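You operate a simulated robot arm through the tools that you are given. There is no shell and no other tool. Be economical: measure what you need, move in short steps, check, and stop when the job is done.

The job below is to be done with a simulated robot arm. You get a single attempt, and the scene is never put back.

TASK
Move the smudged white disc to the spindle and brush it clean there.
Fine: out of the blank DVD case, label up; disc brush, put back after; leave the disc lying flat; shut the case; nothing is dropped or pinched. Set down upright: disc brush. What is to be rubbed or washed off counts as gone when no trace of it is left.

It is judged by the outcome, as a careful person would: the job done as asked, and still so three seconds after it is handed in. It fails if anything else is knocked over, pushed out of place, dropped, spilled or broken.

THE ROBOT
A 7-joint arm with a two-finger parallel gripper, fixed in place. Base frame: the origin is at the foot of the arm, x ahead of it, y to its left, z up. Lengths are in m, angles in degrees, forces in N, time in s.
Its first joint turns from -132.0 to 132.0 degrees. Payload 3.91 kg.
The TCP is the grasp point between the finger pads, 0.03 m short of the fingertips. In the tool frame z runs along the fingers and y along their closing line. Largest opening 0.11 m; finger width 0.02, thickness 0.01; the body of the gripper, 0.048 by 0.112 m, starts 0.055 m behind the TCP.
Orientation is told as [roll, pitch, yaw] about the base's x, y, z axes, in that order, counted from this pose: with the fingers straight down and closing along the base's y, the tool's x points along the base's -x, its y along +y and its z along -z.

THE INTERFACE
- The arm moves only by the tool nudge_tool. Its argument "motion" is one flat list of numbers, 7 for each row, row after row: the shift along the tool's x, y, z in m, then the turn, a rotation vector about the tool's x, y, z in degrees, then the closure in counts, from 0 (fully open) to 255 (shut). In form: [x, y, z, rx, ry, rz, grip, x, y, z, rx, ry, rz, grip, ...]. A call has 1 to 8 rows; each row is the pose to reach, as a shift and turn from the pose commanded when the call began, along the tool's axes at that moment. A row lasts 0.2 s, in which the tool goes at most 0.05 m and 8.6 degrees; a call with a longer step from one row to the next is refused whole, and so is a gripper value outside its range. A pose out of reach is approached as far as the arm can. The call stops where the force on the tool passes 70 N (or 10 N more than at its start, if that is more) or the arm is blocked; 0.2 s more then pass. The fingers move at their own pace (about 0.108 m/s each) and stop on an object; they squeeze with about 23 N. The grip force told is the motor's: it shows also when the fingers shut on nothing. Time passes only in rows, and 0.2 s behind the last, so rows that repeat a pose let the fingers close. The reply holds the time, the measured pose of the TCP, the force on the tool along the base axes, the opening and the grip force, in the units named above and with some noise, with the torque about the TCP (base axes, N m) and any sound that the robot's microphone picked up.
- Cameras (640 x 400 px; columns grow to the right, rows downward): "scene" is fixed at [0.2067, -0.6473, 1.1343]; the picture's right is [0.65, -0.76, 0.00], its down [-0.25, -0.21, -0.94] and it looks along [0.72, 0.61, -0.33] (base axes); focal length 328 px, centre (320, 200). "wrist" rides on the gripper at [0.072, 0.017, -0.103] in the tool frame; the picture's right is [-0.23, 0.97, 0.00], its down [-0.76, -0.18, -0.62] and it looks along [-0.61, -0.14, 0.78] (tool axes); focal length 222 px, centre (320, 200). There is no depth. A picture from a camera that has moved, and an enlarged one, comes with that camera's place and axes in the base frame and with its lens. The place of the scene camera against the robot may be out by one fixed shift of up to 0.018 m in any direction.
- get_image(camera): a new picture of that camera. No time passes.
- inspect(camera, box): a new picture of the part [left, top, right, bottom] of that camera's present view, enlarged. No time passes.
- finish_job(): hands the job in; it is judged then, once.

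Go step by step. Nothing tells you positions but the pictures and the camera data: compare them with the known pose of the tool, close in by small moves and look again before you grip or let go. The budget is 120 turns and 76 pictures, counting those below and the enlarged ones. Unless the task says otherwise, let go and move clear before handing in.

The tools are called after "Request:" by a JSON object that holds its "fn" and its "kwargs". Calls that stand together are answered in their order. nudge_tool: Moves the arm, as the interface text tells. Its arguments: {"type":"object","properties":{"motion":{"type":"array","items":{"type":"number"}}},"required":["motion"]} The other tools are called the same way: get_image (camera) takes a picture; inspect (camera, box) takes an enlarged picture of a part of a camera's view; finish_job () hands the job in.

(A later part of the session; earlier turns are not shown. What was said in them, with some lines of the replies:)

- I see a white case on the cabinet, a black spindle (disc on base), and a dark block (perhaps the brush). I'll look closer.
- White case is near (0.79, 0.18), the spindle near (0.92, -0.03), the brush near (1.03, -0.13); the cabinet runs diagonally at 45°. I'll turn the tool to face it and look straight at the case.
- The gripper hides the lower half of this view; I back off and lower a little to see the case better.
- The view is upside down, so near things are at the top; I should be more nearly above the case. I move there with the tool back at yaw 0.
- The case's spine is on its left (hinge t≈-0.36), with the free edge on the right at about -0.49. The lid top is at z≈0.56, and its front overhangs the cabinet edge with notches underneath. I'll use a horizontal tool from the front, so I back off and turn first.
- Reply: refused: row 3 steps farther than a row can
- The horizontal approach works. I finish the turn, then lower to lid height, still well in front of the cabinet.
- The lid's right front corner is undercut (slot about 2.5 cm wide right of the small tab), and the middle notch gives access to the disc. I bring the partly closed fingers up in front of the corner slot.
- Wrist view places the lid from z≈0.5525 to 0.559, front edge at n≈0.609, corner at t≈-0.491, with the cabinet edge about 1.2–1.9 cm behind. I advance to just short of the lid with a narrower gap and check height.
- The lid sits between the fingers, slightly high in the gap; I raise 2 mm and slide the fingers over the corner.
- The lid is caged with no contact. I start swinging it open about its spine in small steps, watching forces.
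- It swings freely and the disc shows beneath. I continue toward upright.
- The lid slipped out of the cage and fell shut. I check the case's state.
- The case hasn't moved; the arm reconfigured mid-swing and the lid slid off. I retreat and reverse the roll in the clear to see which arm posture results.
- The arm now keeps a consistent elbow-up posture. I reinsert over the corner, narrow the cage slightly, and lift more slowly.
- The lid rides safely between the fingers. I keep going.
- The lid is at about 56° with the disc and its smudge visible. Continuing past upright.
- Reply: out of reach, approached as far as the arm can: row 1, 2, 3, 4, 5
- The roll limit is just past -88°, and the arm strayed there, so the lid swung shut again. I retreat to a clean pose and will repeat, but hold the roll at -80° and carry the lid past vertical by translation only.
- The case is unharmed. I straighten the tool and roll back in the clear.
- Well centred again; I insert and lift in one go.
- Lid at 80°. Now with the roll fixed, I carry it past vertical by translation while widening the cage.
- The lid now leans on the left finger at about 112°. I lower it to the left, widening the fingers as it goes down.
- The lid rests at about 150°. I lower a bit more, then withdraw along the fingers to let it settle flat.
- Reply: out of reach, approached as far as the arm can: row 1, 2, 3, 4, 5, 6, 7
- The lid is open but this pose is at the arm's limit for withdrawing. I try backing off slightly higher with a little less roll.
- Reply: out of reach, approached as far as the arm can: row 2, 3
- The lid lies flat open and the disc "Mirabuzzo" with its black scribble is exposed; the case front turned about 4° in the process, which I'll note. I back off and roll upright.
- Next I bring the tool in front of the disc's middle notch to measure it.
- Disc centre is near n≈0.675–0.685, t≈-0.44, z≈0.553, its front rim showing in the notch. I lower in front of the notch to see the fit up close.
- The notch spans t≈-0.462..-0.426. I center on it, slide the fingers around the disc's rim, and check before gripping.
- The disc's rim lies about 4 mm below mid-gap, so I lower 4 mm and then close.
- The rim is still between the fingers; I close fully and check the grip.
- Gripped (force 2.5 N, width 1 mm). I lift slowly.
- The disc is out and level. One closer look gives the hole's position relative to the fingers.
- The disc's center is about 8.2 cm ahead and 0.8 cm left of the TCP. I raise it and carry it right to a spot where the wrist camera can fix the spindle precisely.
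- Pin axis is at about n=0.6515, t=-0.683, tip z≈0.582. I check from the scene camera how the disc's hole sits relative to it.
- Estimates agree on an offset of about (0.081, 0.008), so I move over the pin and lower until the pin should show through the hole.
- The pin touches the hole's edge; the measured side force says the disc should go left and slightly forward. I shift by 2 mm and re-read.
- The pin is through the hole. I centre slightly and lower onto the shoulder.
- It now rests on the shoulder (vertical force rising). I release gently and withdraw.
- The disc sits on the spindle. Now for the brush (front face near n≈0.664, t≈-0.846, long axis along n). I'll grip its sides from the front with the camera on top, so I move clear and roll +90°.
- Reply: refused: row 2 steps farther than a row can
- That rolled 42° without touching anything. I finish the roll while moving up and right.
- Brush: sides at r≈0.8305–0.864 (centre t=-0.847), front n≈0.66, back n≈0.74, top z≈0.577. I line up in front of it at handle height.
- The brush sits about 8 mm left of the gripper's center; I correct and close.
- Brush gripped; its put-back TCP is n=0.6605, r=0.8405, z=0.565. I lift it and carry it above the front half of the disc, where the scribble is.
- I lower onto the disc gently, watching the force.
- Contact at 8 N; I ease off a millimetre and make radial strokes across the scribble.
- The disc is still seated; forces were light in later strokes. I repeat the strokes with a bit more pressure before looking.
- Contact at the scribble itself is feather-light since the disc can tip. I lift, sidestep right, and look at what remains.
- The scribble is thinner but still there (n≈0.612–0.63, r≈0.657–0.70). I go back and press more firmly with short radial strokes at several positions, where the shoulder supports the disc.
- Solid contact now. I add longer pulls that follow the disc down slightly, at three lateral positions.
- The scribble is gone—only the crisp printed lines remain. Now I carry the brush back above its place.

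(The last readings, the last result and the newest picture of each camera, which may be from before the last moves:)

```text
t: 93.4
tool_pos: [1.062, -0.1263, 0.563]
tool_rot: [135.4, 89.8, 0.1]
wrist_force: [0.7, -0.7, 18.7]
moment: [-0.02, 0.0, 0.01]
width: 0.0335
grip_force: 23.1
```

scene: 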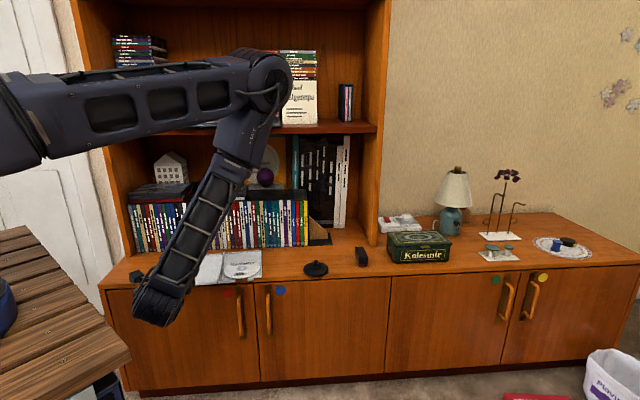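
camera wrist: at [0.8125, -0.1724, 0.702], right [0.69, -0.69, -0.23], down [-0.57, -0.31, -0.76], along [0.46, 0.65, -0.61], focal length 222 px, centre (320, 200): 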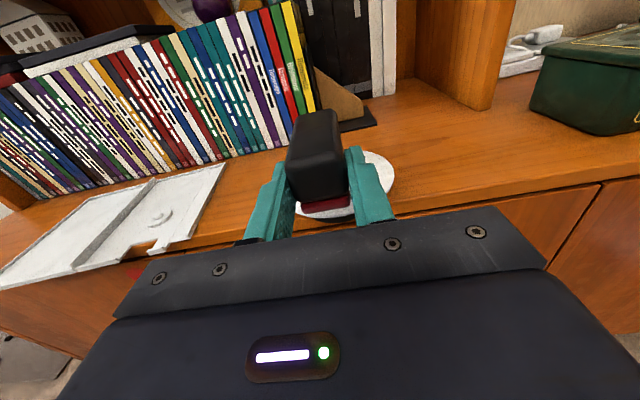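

Contact, but the reaction acts at the brush's front end, so the brush is tilted slightly in the grip (back end up). I ease up and pitch the tool down a little until it sits flat.

Request:
{"fn": "nudge_tool", "kwargs": {"motion": [0.001, 0, 0, 0, 0, 0, 230, 0.001, 0, 0, 0, -1.5, 0, 230, 0.001, 0, 0, 0, -3, 0, 230, 0.001, 0, 0, 0, -3, 0, 230]}}

Request:
{"fn": "inspect", "kwargs": {"camera": "wrist", "box": [200, 60, 440, 210]}}

```text
t: 94.4
tool_pos: [1.0606, -0.1271, 0.563]
tool_rot: [2.4, 87.0, -132.7]
wrist_force: [1.0, 2.3, 14.8]
moment: [0.08, 0.0, 0.0]
width: 0.0336
grip_force: 22.8
```

```text
2.67 times, centred on (320, 135) of wrist
camera zoom: at [1.0032, -0.2097, 0.6404], right [0.68, -0.7, -0.22], down [-0.59, -0.34, -0.73], along [0.43, 0.63, -0.65], focal length 592 px, centre (320, 373)
```

zoom: 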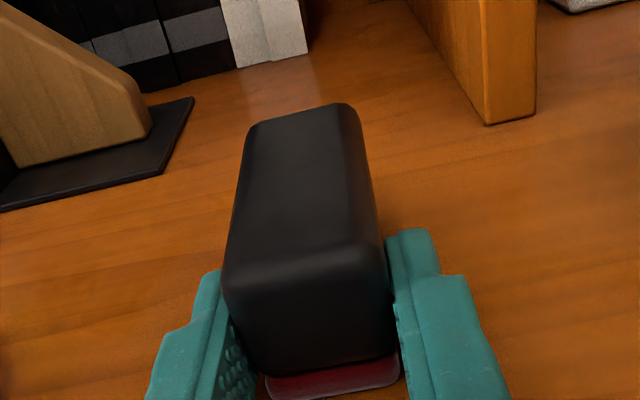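

The brush had tilted about 5–6° in the grip; I pitch another 2.5° and watch the reaction move rearward.

Request:
{"fn": "nudge_tool", "kwargs": {"motion": [0.001, 0, 0, 0, -1, 0, 230, 0.001, 0, 0, 0, -2.5, 0, 230, 0.001, 0, 0, 0, -2.5, 0, 230]}}

```text
t: 95.2
tool_pos: [1.0609, -0.1266, 0.5626]
tool_rot: [1.2, 84.5, -134.0]
wrist_force: [-0.4, 2.0, 8.5]
moment: [0.47, -0.38, 0.03]
width: 0.0335
grip_force: 23.1
```

The reaction has moved to the back end, so the brush is flat. I release and back straight out.

Request:
{"fn": "nudge_tool", "kwargs": {"motion": [0, 0, 0, 0, 0.5, 0, 200, 0, 0, 0, 0, 0.5, 0, 150, 0, 0, 0, 0, 0.5, 0, 110, 0.003, 0, -0.03, 0, 2.5, 0, 110, 0.006, 0, -0.07, 0, 5.5, 0, 110, 0.01, 0, -0.11, 0, 5.5, 0, 110, 0.03, 0, -0.13, 0, 5.5, 0, 110]}}

Request:
{"fn": "inspect", "kwargs": {"camera": "wrist", "box": [130, 80, 450, 220]}}

```text
t: 96.8
tool_pos: [0.9711, -0.2169, 0.6049]
tool_rot: [137.0, 89.9, 1.9]
wrist_force: [0.2, -0.6, -0.2]
moment: [0.03, 0.0, -0.06]
width: 0.0625
grip_force: 0.0
```

```text
2.00 times, centred on (290, 150) of wrist
camera zoom: at [0.9102, -0.3027, 0.677], right [0.69, -0.69, -0.23], down [-0.57, -0.31, -0.76], along [0.45, 0.65, -0.61], focal length 444 px, centre (380, 300)
```

zoom: 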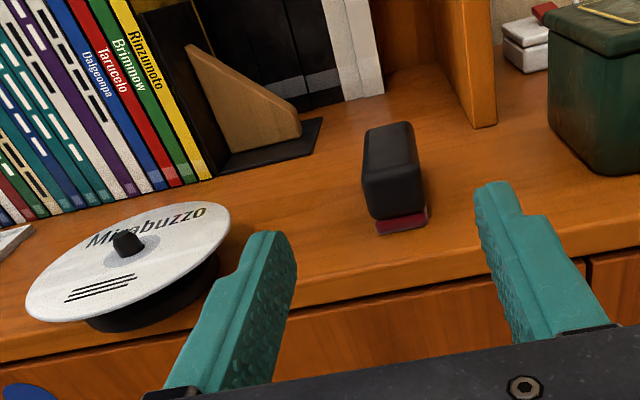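

Brush is standing in place and the disc lies clean and flat. Now the case: I travel left in front of the cabinet while rolling back to the camera-left orientation.

Request:
{"fn": "nudge_tool", "kwargs": {"motion": [0.03, 0, -0.03, 0, 0, 0, 110, 0.07, 0, -0.05, 0, 0, -8, 110, 0.08, -0.045, -0.05, 0, 0, -16, 110, 0.08, -0.09, -0.05, 0, 0, -24, 150, 0.08, -0.135, -0.05, 0, 0, -32, 180, 0.08, -0.18, -0.05, 0, 0, -40, 180, 0.08, -0.225, -0.05, 0, 0, -48, 180, 0.08, -0.27, -0.05, 0, 0, -56, 180]}}

```text
t: 98.6
tool_pos: [0.7443, -0.0616, 0.6843]
tool_rot: [90.0, 33.9, -45.1]
wrist_force: [-0.1, -0.3, 0.7]
moment: [0.0, -0.02, 0.01]
width: 0.0323
grip_force: 0.0
```

Request:
{"fn": "nudge_tool", "kwargs": {"motion": [0.037, -0.025, 0, 0, 0, -7, 180, 0.0745, -0.05, 0, 0, 0, -14, 180, 0.112, -0.0755, 0, 0, 0, -21, 180, 0.149, -0.1, 0, 0, 0, -28, 180, 0.1865, -0.1258, 0, 0, 0, -34, 180, 0.2238, -0.151, 0, 0, 0, -34, 180, 0.2238, -0.151, 0, 0, 0, -34, 180]}}

Request:
{"fn": "nudge_tool", "kwargs": {"motion": [0.01, -0.04, 0, 0, 0, 0, 200, 0.02, -0.08, 0, 0, 0, 0, 208, 0.03, -0.12, 0, 0, 0, 0, 208, 0.03, -0.134, 0.02, 0, 0, 0, 208, 0.03, -0.134, 0.03, 0, 0, 0, 208]}}

Request:
{"fn": "inspect", "kwargs": {"camera": "wrist", "box": [210, 20, 400, 190]}}

```text
t: 100.2
tool_pos: [0.5533, 0.1281, 0.6838]
tool_rot: [90.0, -0.1, -45.1]
wrist_force: [0.0, 0.6, -0.5]
moment: [0.03, 0.01, 0.02]
width: 0.0322
grip_force: 0.0
```

```text
t: 101.4
tool_pos: [0.5568, 0.1707, 0.5508]
tool_rot: [90.2, -0.1, -45.1]
wrist_force: [-0.2, 0.0, 0.0]
moment: [-0.01, 0.02, -0.01]
width: 0.0201
grip_force: 0.0
```

```text
2.35 times, centred on (305, 105) of wrist
camera zoom: at [0.433, 0.149, 0.5661], right [0.16, -0.16, 0.97], down [0.1, -0.98, -0.18], along [0.98, 0.12, -0.14], focal length 523 px, centre (355, 424)
```

zoom: 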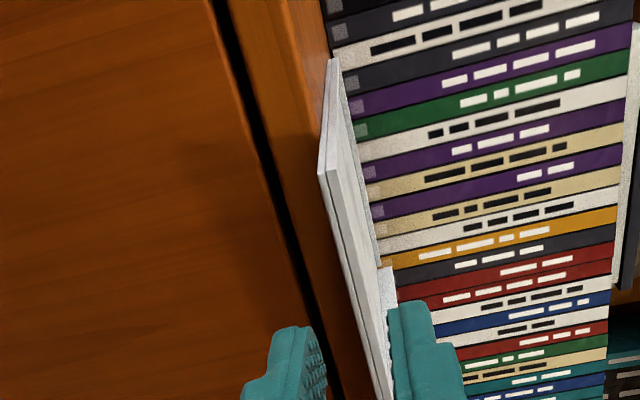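

Lid's outer front corner is at n≈0.6055, t≈-0.244, with the lid between z≈0.545 and 0.5525. I insert around it and start raising.

Request:
{"fn": "nudge_tool", "kwargs": {"motion": [0.008, -0.001, 0.035, 0, 0, 0, 208, 0.017, -0.001, 0.06, 0, 0, 0, 208, 0.017, -0.001, 0.073, 0, 0, 0, 208, 0.0167, 0.0072, 0.073, 0, 0, 4, 208, 0.0159, 0.0153, 0.073, 0, 0, 8, 208, 0.0144, 0.0233, 0.073, 0, 0, 12, 208, 0.0125, 0.0312, 0.073, 0, 0, 16, 213, 0.0099, 0.039, 0.073, 0, 0, 20, 213]}}

Request:
{"fn": "inspect", "kwargs": {"camera": "wrist", "box": [210, 20, 400, 190]}}

```text
t: 103.2
tool_pos: [0.5987, 0.23, 0.5892]
tool_rot: [90.1, 20.0, -45.1]
wrist_force: [0.8, -0.4, -1.0]
moment: [0.02, 0.01, 0.0]
width: 0.0184
grip_force: 0.4
```

```text
2.35 times, centred on (305, 105) of wrist
camera zoom: at [0.483, 0.2007, 0.63], right [0.39, -0.39, 0.84], down [0.02, -0.9, -0.43], along [0.92, 0.18, -0.34], focal length 523 px, centre (355, 424)
```

zoom: 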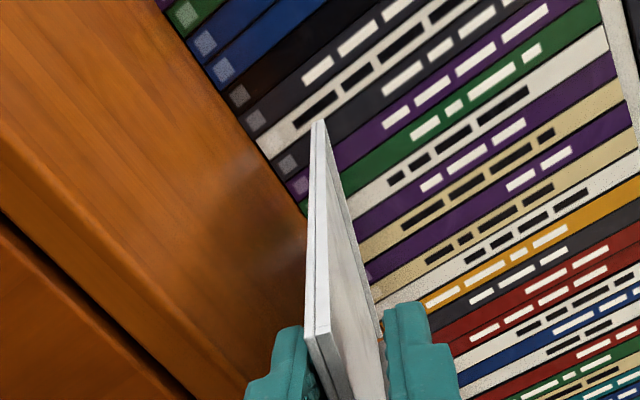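

The lid is up about 20° and riding between the fingers. I keep turning toward vertical.

Request:
{"fn": "nudge_tool", "kwargs": {"motion": [-0.0003, 0.0082, 0, 0, 0, 4, 213, -0.0011, 0.0163, 0, 0, 0, 8, 213, -0.0026, 0.0243, 0, 0, 0, 12, 213, -0.0045, 0.0322, 0, 0, 0, 16, 213, -0.0071, 0.04, 0, 0, 0, 20, 213, -0.0101, 0.0476, 0, 0, 0, 24, 213, -0.0137, 0.0549, 0, 0, 0, 28, 213, -0.0178, 0.062, 0, 0, 0, 32, 213]}}

Request:
{"fn": "nudge_tool", "kwargs": {"motion": [-0.0003, 0.0082, 0, 0, 0, 4, 213, -0.0011, 0.0163, 0, 0, 0, 8, 213, -0.0026, 0.0243, 0, 0, 0, 12, 213, -0.0045, 0.0322, 0, 0, 0, 16, 213, -0.0071, 0.04, 0, 0, 0, 20, 213, -0.0101, 0.0476, 0, 0, 0, 24, 213, -0.0137, 0.0549, 0, 0, 0, 28, 213]}}

```text
t: 105.0
tool_pos: [0.6257, 0.2054, 0.6423]
tool_rot: [90.1, 51.9, -45.0]
wrist_force: [-0.7, 0.2, 0.0]
moment: [-0.02, 0.03, -0.01]
width: 0.0182
grip_force: 0.1
```

```text
t: 106.6
tool_pos: [0.6621, 0.169, 0.6648]
tool_rot: [90.4, 79.9, -44.8]
wrist_force: [-0.4, 0.0, -0.1]
moment: [0.03, 0.01, -0.03]
width: 0.0183
grip_force: 0.0
```

Request:
{"fn": "nudge_tool", "kwargs": {"motion": [-0.0003, 0.0082, 0, 0, 0, 4, 213, -0.0011, 0.0163, 0, 0, 0, 8, 213, -0.0026, 0.0243, 0, 0, 0, 12, 213, -0.0045, 0.0322, 0, 0, 0, 16, 213]}}

```text
t: 107.6
tool_pos: [0.686, 0.1456, 0.6664]
tool_rot: [-90.7, 84.0, 134.2]
wrist_force: [-0.4, 0.0, 0.5]
moment: [0.01, 0.0, 0.02]
width: 0.0184
grip_force: 0.0
```

Request:
{"fn": "nudge_tool", "kwargs": {"motion": [-0.0003, 0.0082, 0, 0, 0, 4, 213, -0.0011, 0.0163, 0, 0, 0, 8, 213, -0.0026, 0.0243, 0, 0, 0, 12, 213, -0.0045, 0.0322, 0, 0, 0, 16, 213]}}

```text
t: 108.6
tool_pos: [0.7088, 0.1214, 0.6587]
tool_rot: [-90.1, 68.0, 134.8]
wrist_force: [0.0, -0.5, 0.7]
moment: [0.02, -0.02, 0.05]
width: 0.0181
grip_force: 0.1
```

Request:
{"fn": "nudge_tool", "kwargs": {"motion": [-0.0003, 0.0082, 0, 0, 0, 4, 213, -0.0011, 0.0163, 0, 0, 0, 8, 213, -0.0026, 0.0243, 0, 0, 0, 12, 213, -0.0045, 0.0322, 0, 0, 0, 16, 213]}}

Request:
{"fn": "nudge_tool", "kwargs": {"motion": [-0.0003, 0.0082, 0, 0, 0, 4, 213, -0.0011, 0.0163, 0, 0, 0, 8, 213, -0.0026, 0.0243, 0, 0, 0, 12, 213, -0.0045, 0.0322, 0, 0, 0, 16, 213]}}

```text
t: 109.6
tool_pos: [0.7276, 0.1013, 0.6415]
tool_rot: [-89.9, 52.0, 134.9]
wrist_force: [-0.2, -1.3, 0.4]
moment: [0.01, 0.0, -0.01]
width: 0.0182
grip_force: 0.1
```

```text
t: 110.6
tool_pos: [0.7431, 0.0861, 0.62]
tool_rot: [-90.1, 36.0, 134.9]
wrist_force: [-0.3, 0.5, -0.6]
moment: [-0.02, -0.01, 0.0]
width: 0.0183
grip_force: 0.1
```

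Nearly closed (144°). I shift slightly outward to miss the base tab, and bring it down.

Request:
{"fn": "nudge_tool", "kwargs": {"motion": [0.008, 0, 0, 0, 0, 0, 213, 0.0077, 0.0087, 0, 0, 0, 4, 213, 0.0068, 0.0174, 0, 0, 0, 8, 213, 0.0053, 0.026, 0, 0, 0, 12, 213, 0.0032, 0.0345, 0, 0, 0, 16, 213, 0.0005, 0.0428, 0, 0, 0, 20, 213, -0.0028, 0.0508, 0, 0, 0, 24, 213]}}

Request:
{"fn": "nudge_tool", "kwargs": {"motion": [-0.0003, 0.0087, 0, 0, 0, 4, 213, -0.0012, 0.0174, 0, 0, 0, 8, 213, -0.002, 0.0217, 0, 0, 0, 10, 213, -0.002, 0.0217, 0, 0, 0, 10, 213]}}

```text
t: 112.2
tool_pos: [0.7628, 0.0671, 0.5756]
tool_rot: [-90.0, 12.0, 135.0]
wrist_force: [0.0, 0.0, -0.2]
moment: [-0.01, 0.03, -0.02]
width: 0.0182
grip_force: 0.0
```

```text
t: 113.2
tool_pos: [0.7651, 0.065, 0.5556]
tool_rot: [-90.1, 2.1, 134.9]
wrist_force: [-0.2, 0.2, -0.2]
moment: [0.02, -0.02, 0.01]
width: 0.0182
grip_force: 0.0
```

The lid should be closed. I withdraw, move right of the case with closed fingers, and look, planning to straighten the case which I had turned slightly.

Request:
{"fn": "nudge_tool", "kwargs": {"motion": [0, 0, -0.02, 0, 0, 0, 208, 0, 0, -0.05, 0, 0, 0, 208, 0.02, -0.002, -0.06, 0, 0, 0, 255, 0.032, -0.0025, -0.06, 0, 0, 0, 255, 0.032, -0.0025, -0.06, 0, 0, 0, 255]}}

Request:
{"fn": "get_image", "kwargs": {"camera": "wrist"}}

```text
t: 114.4
tool_pos: [0.746, 0.0008, 0.5591]
tool_rot: [-90.1, 2.1, 135.0]
wrist_force: [0.5, -0.5, 0.3]
moment: [0.02, -0.02, 0.01]
width: 0.0001
grip_force: 22.7
```

```text
1 pictures are left
camera wrist: at [0.7248, -0.1256, 0.544], right [-0.13, 0.14, -0.98], down [-0.98, 0.1, 0.15], along [0.12, 0.99, 0.12], focal length 222 px, centre (320, 200)
```

wrist: 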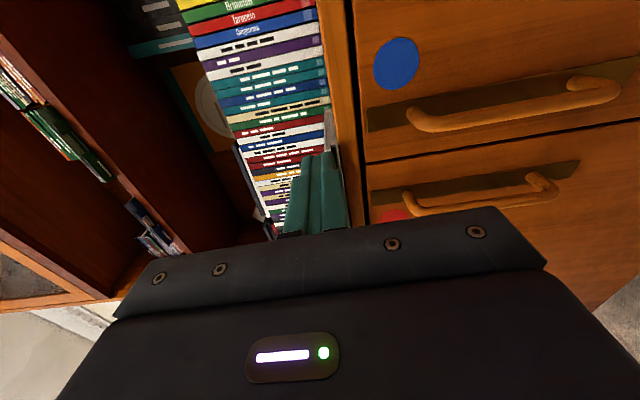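

The case is shut. Its front right corner is near t≈-0.507 (originally -0.491), so I slide the closed fingers alongside and push it gently back left.

Request:
{"fn": "nudge_tool", "kwargs": {"motion": [0.004, 0, 0.02, 0, 0, 0, 255, 0.004, 0, 0.06, 0, 0, 0, 255, 0.004, 0, 0.1, 0, 0, 0, 255, 0.004, 0, 0.1, 0, 0, 0, 255]}}

Request:
{"fn": "nudge_tool", "kwargs": {"motion": [-0.006, 0, 0, 0, 0, 0, 255, -0.012, 0, 0, 0, 0, 0, 255, -0.016, 0, 0, 0, 0, 0, 255, -0.02, 0, 0, 0, 0, 0, 255]}}

```text
t: 115.4
tool_pos: [0.8187, 0.0691, 0.5586]
tool_rot: [-90.1, 2.2, 134.9]
wrist_force: [0.0, -0.2, 0.2]
moment: [0.02, 0.0, 0.01]
width: 0.0
grip_force: 23.1
```

```text
t: 116.4
tool_pos: [0.8045, 0.082, 0.5576]
tool_rot: [-90.1, 2.1, 135.0]
wrist_force: [0.3, 0.0, 0.8]
moment: [-0.02, -0.01, 0.03]
width: 0.0
grip_force: 22.8
```

Request:
{"fn": "nudge_tool", "kwargs": {"motion": [-0.003, 0, 0, 0, 0, 0, 255, -0.006, 0, 0, 0, 0, 0, 255, -0.01, 0, 0, 0, 0, 0, 255]}}

```text
t: 117.2
tool_pos: [0.7973, 0.0902, 0.5577]
tool_rot: [-90.1, 2.1, 134.9]
wrist_force: [0.1, -0.7, 0.5]
moment: [0.01, -0.05, 0.03]
width: 0.0
grip_force: 23.1
```

Now I back away and raise the arm clear.

Request:
{"fn": "nudge_tool", "kwargs": {"motion": [0.006, 0, 0, 0, 0, 0, 255, 0.006, 0, -0.04, 0, 0, 0, 255, 0.006, 0, -0.08, 0, 0, 0, 255, 0.006, 0, -0.12, 0, 0, 0, 255, 0.006, 0, -0.15, 0, 0, 0, 200, 0.006, -0.03, -0.17, 0, 0, 0, 120, 0.006, -0.07, -0.17, 0, 0, 0, 120, 0.006, -0.11, -0.17, 0, 0, 0, 120]}}

Request:
{"fn": "nudge_tool", "kwargs": {"motion": [-0.03, -0.03, 0, 0, 0, 0, 120, -0.06, -0.06, 0, 0, 0, 0, 120, -0.09, -0.09, 0, 0, 0, 0, 120, -0.12, -0.12, 0, 0, 0, 0, 120, -0.15, -0.15, 0, 0, 0, 0, 120]}}

Request:
{"fn": "inspect", "kwargs": {"camera": "scene", "box": [190, 215, 382, 325]}}

```text
t: 119.0
tool_pos: [0.6797, -0.0325, 0.667]
tool_rot: [-90.0, 2.1, 134.8]
wrist_force: [0.1, -0.3, -0.3]
moment: [-0.02, 0.0, 0.03]
width: 0.0581
grip_force: 0.0
```

```text
t: 120.2
tool_pos: [0.5794, 0.0795, 0.8026]
tool_rot: [-90.1, 2.0, 135.0]
wrist_force: [0.5, -0.6, 0.3]
moment: [0.01, 0.01, 0.01]
width: 0.0581
grip_force: 0.1
out of reach, approached as far as the arm can: row 5
```

```text
3.33 times, centred on (286, 270) of scene
camera zoom: at [0.2067, -0.6473, 1.1343], right [0.65, -0.76, 0.0], down [-0.25, -0.21, -0.94], along [0.72, 0.61, -0.33], focal length 1093 px, centre (433, -33)
```

zoom: 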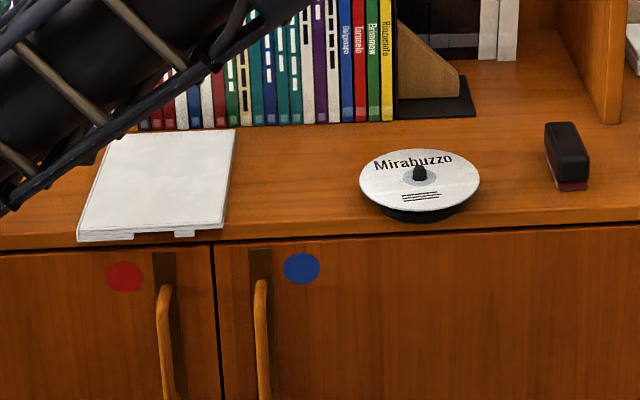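

The case is shut and back in its place, the brush stands upright where it was, and the disc lies flat and clean on the spindle with the arm clear, so I hand in.

Request:
{"fn": "finish_job", "kwargs": {}}

```text
The job is handed in.
```

The disc is on the spindle, label up, lying flat. No trace of the smudge shows in the pictures I took. The brush is back upright in its place and the case is shut.

- **Lid:** it slipped out of the gripper and swung shut twice before I got it open.
- **Case:** opening it turned the case a few degrees. I pushed it back, and the last picture shows it where it started.
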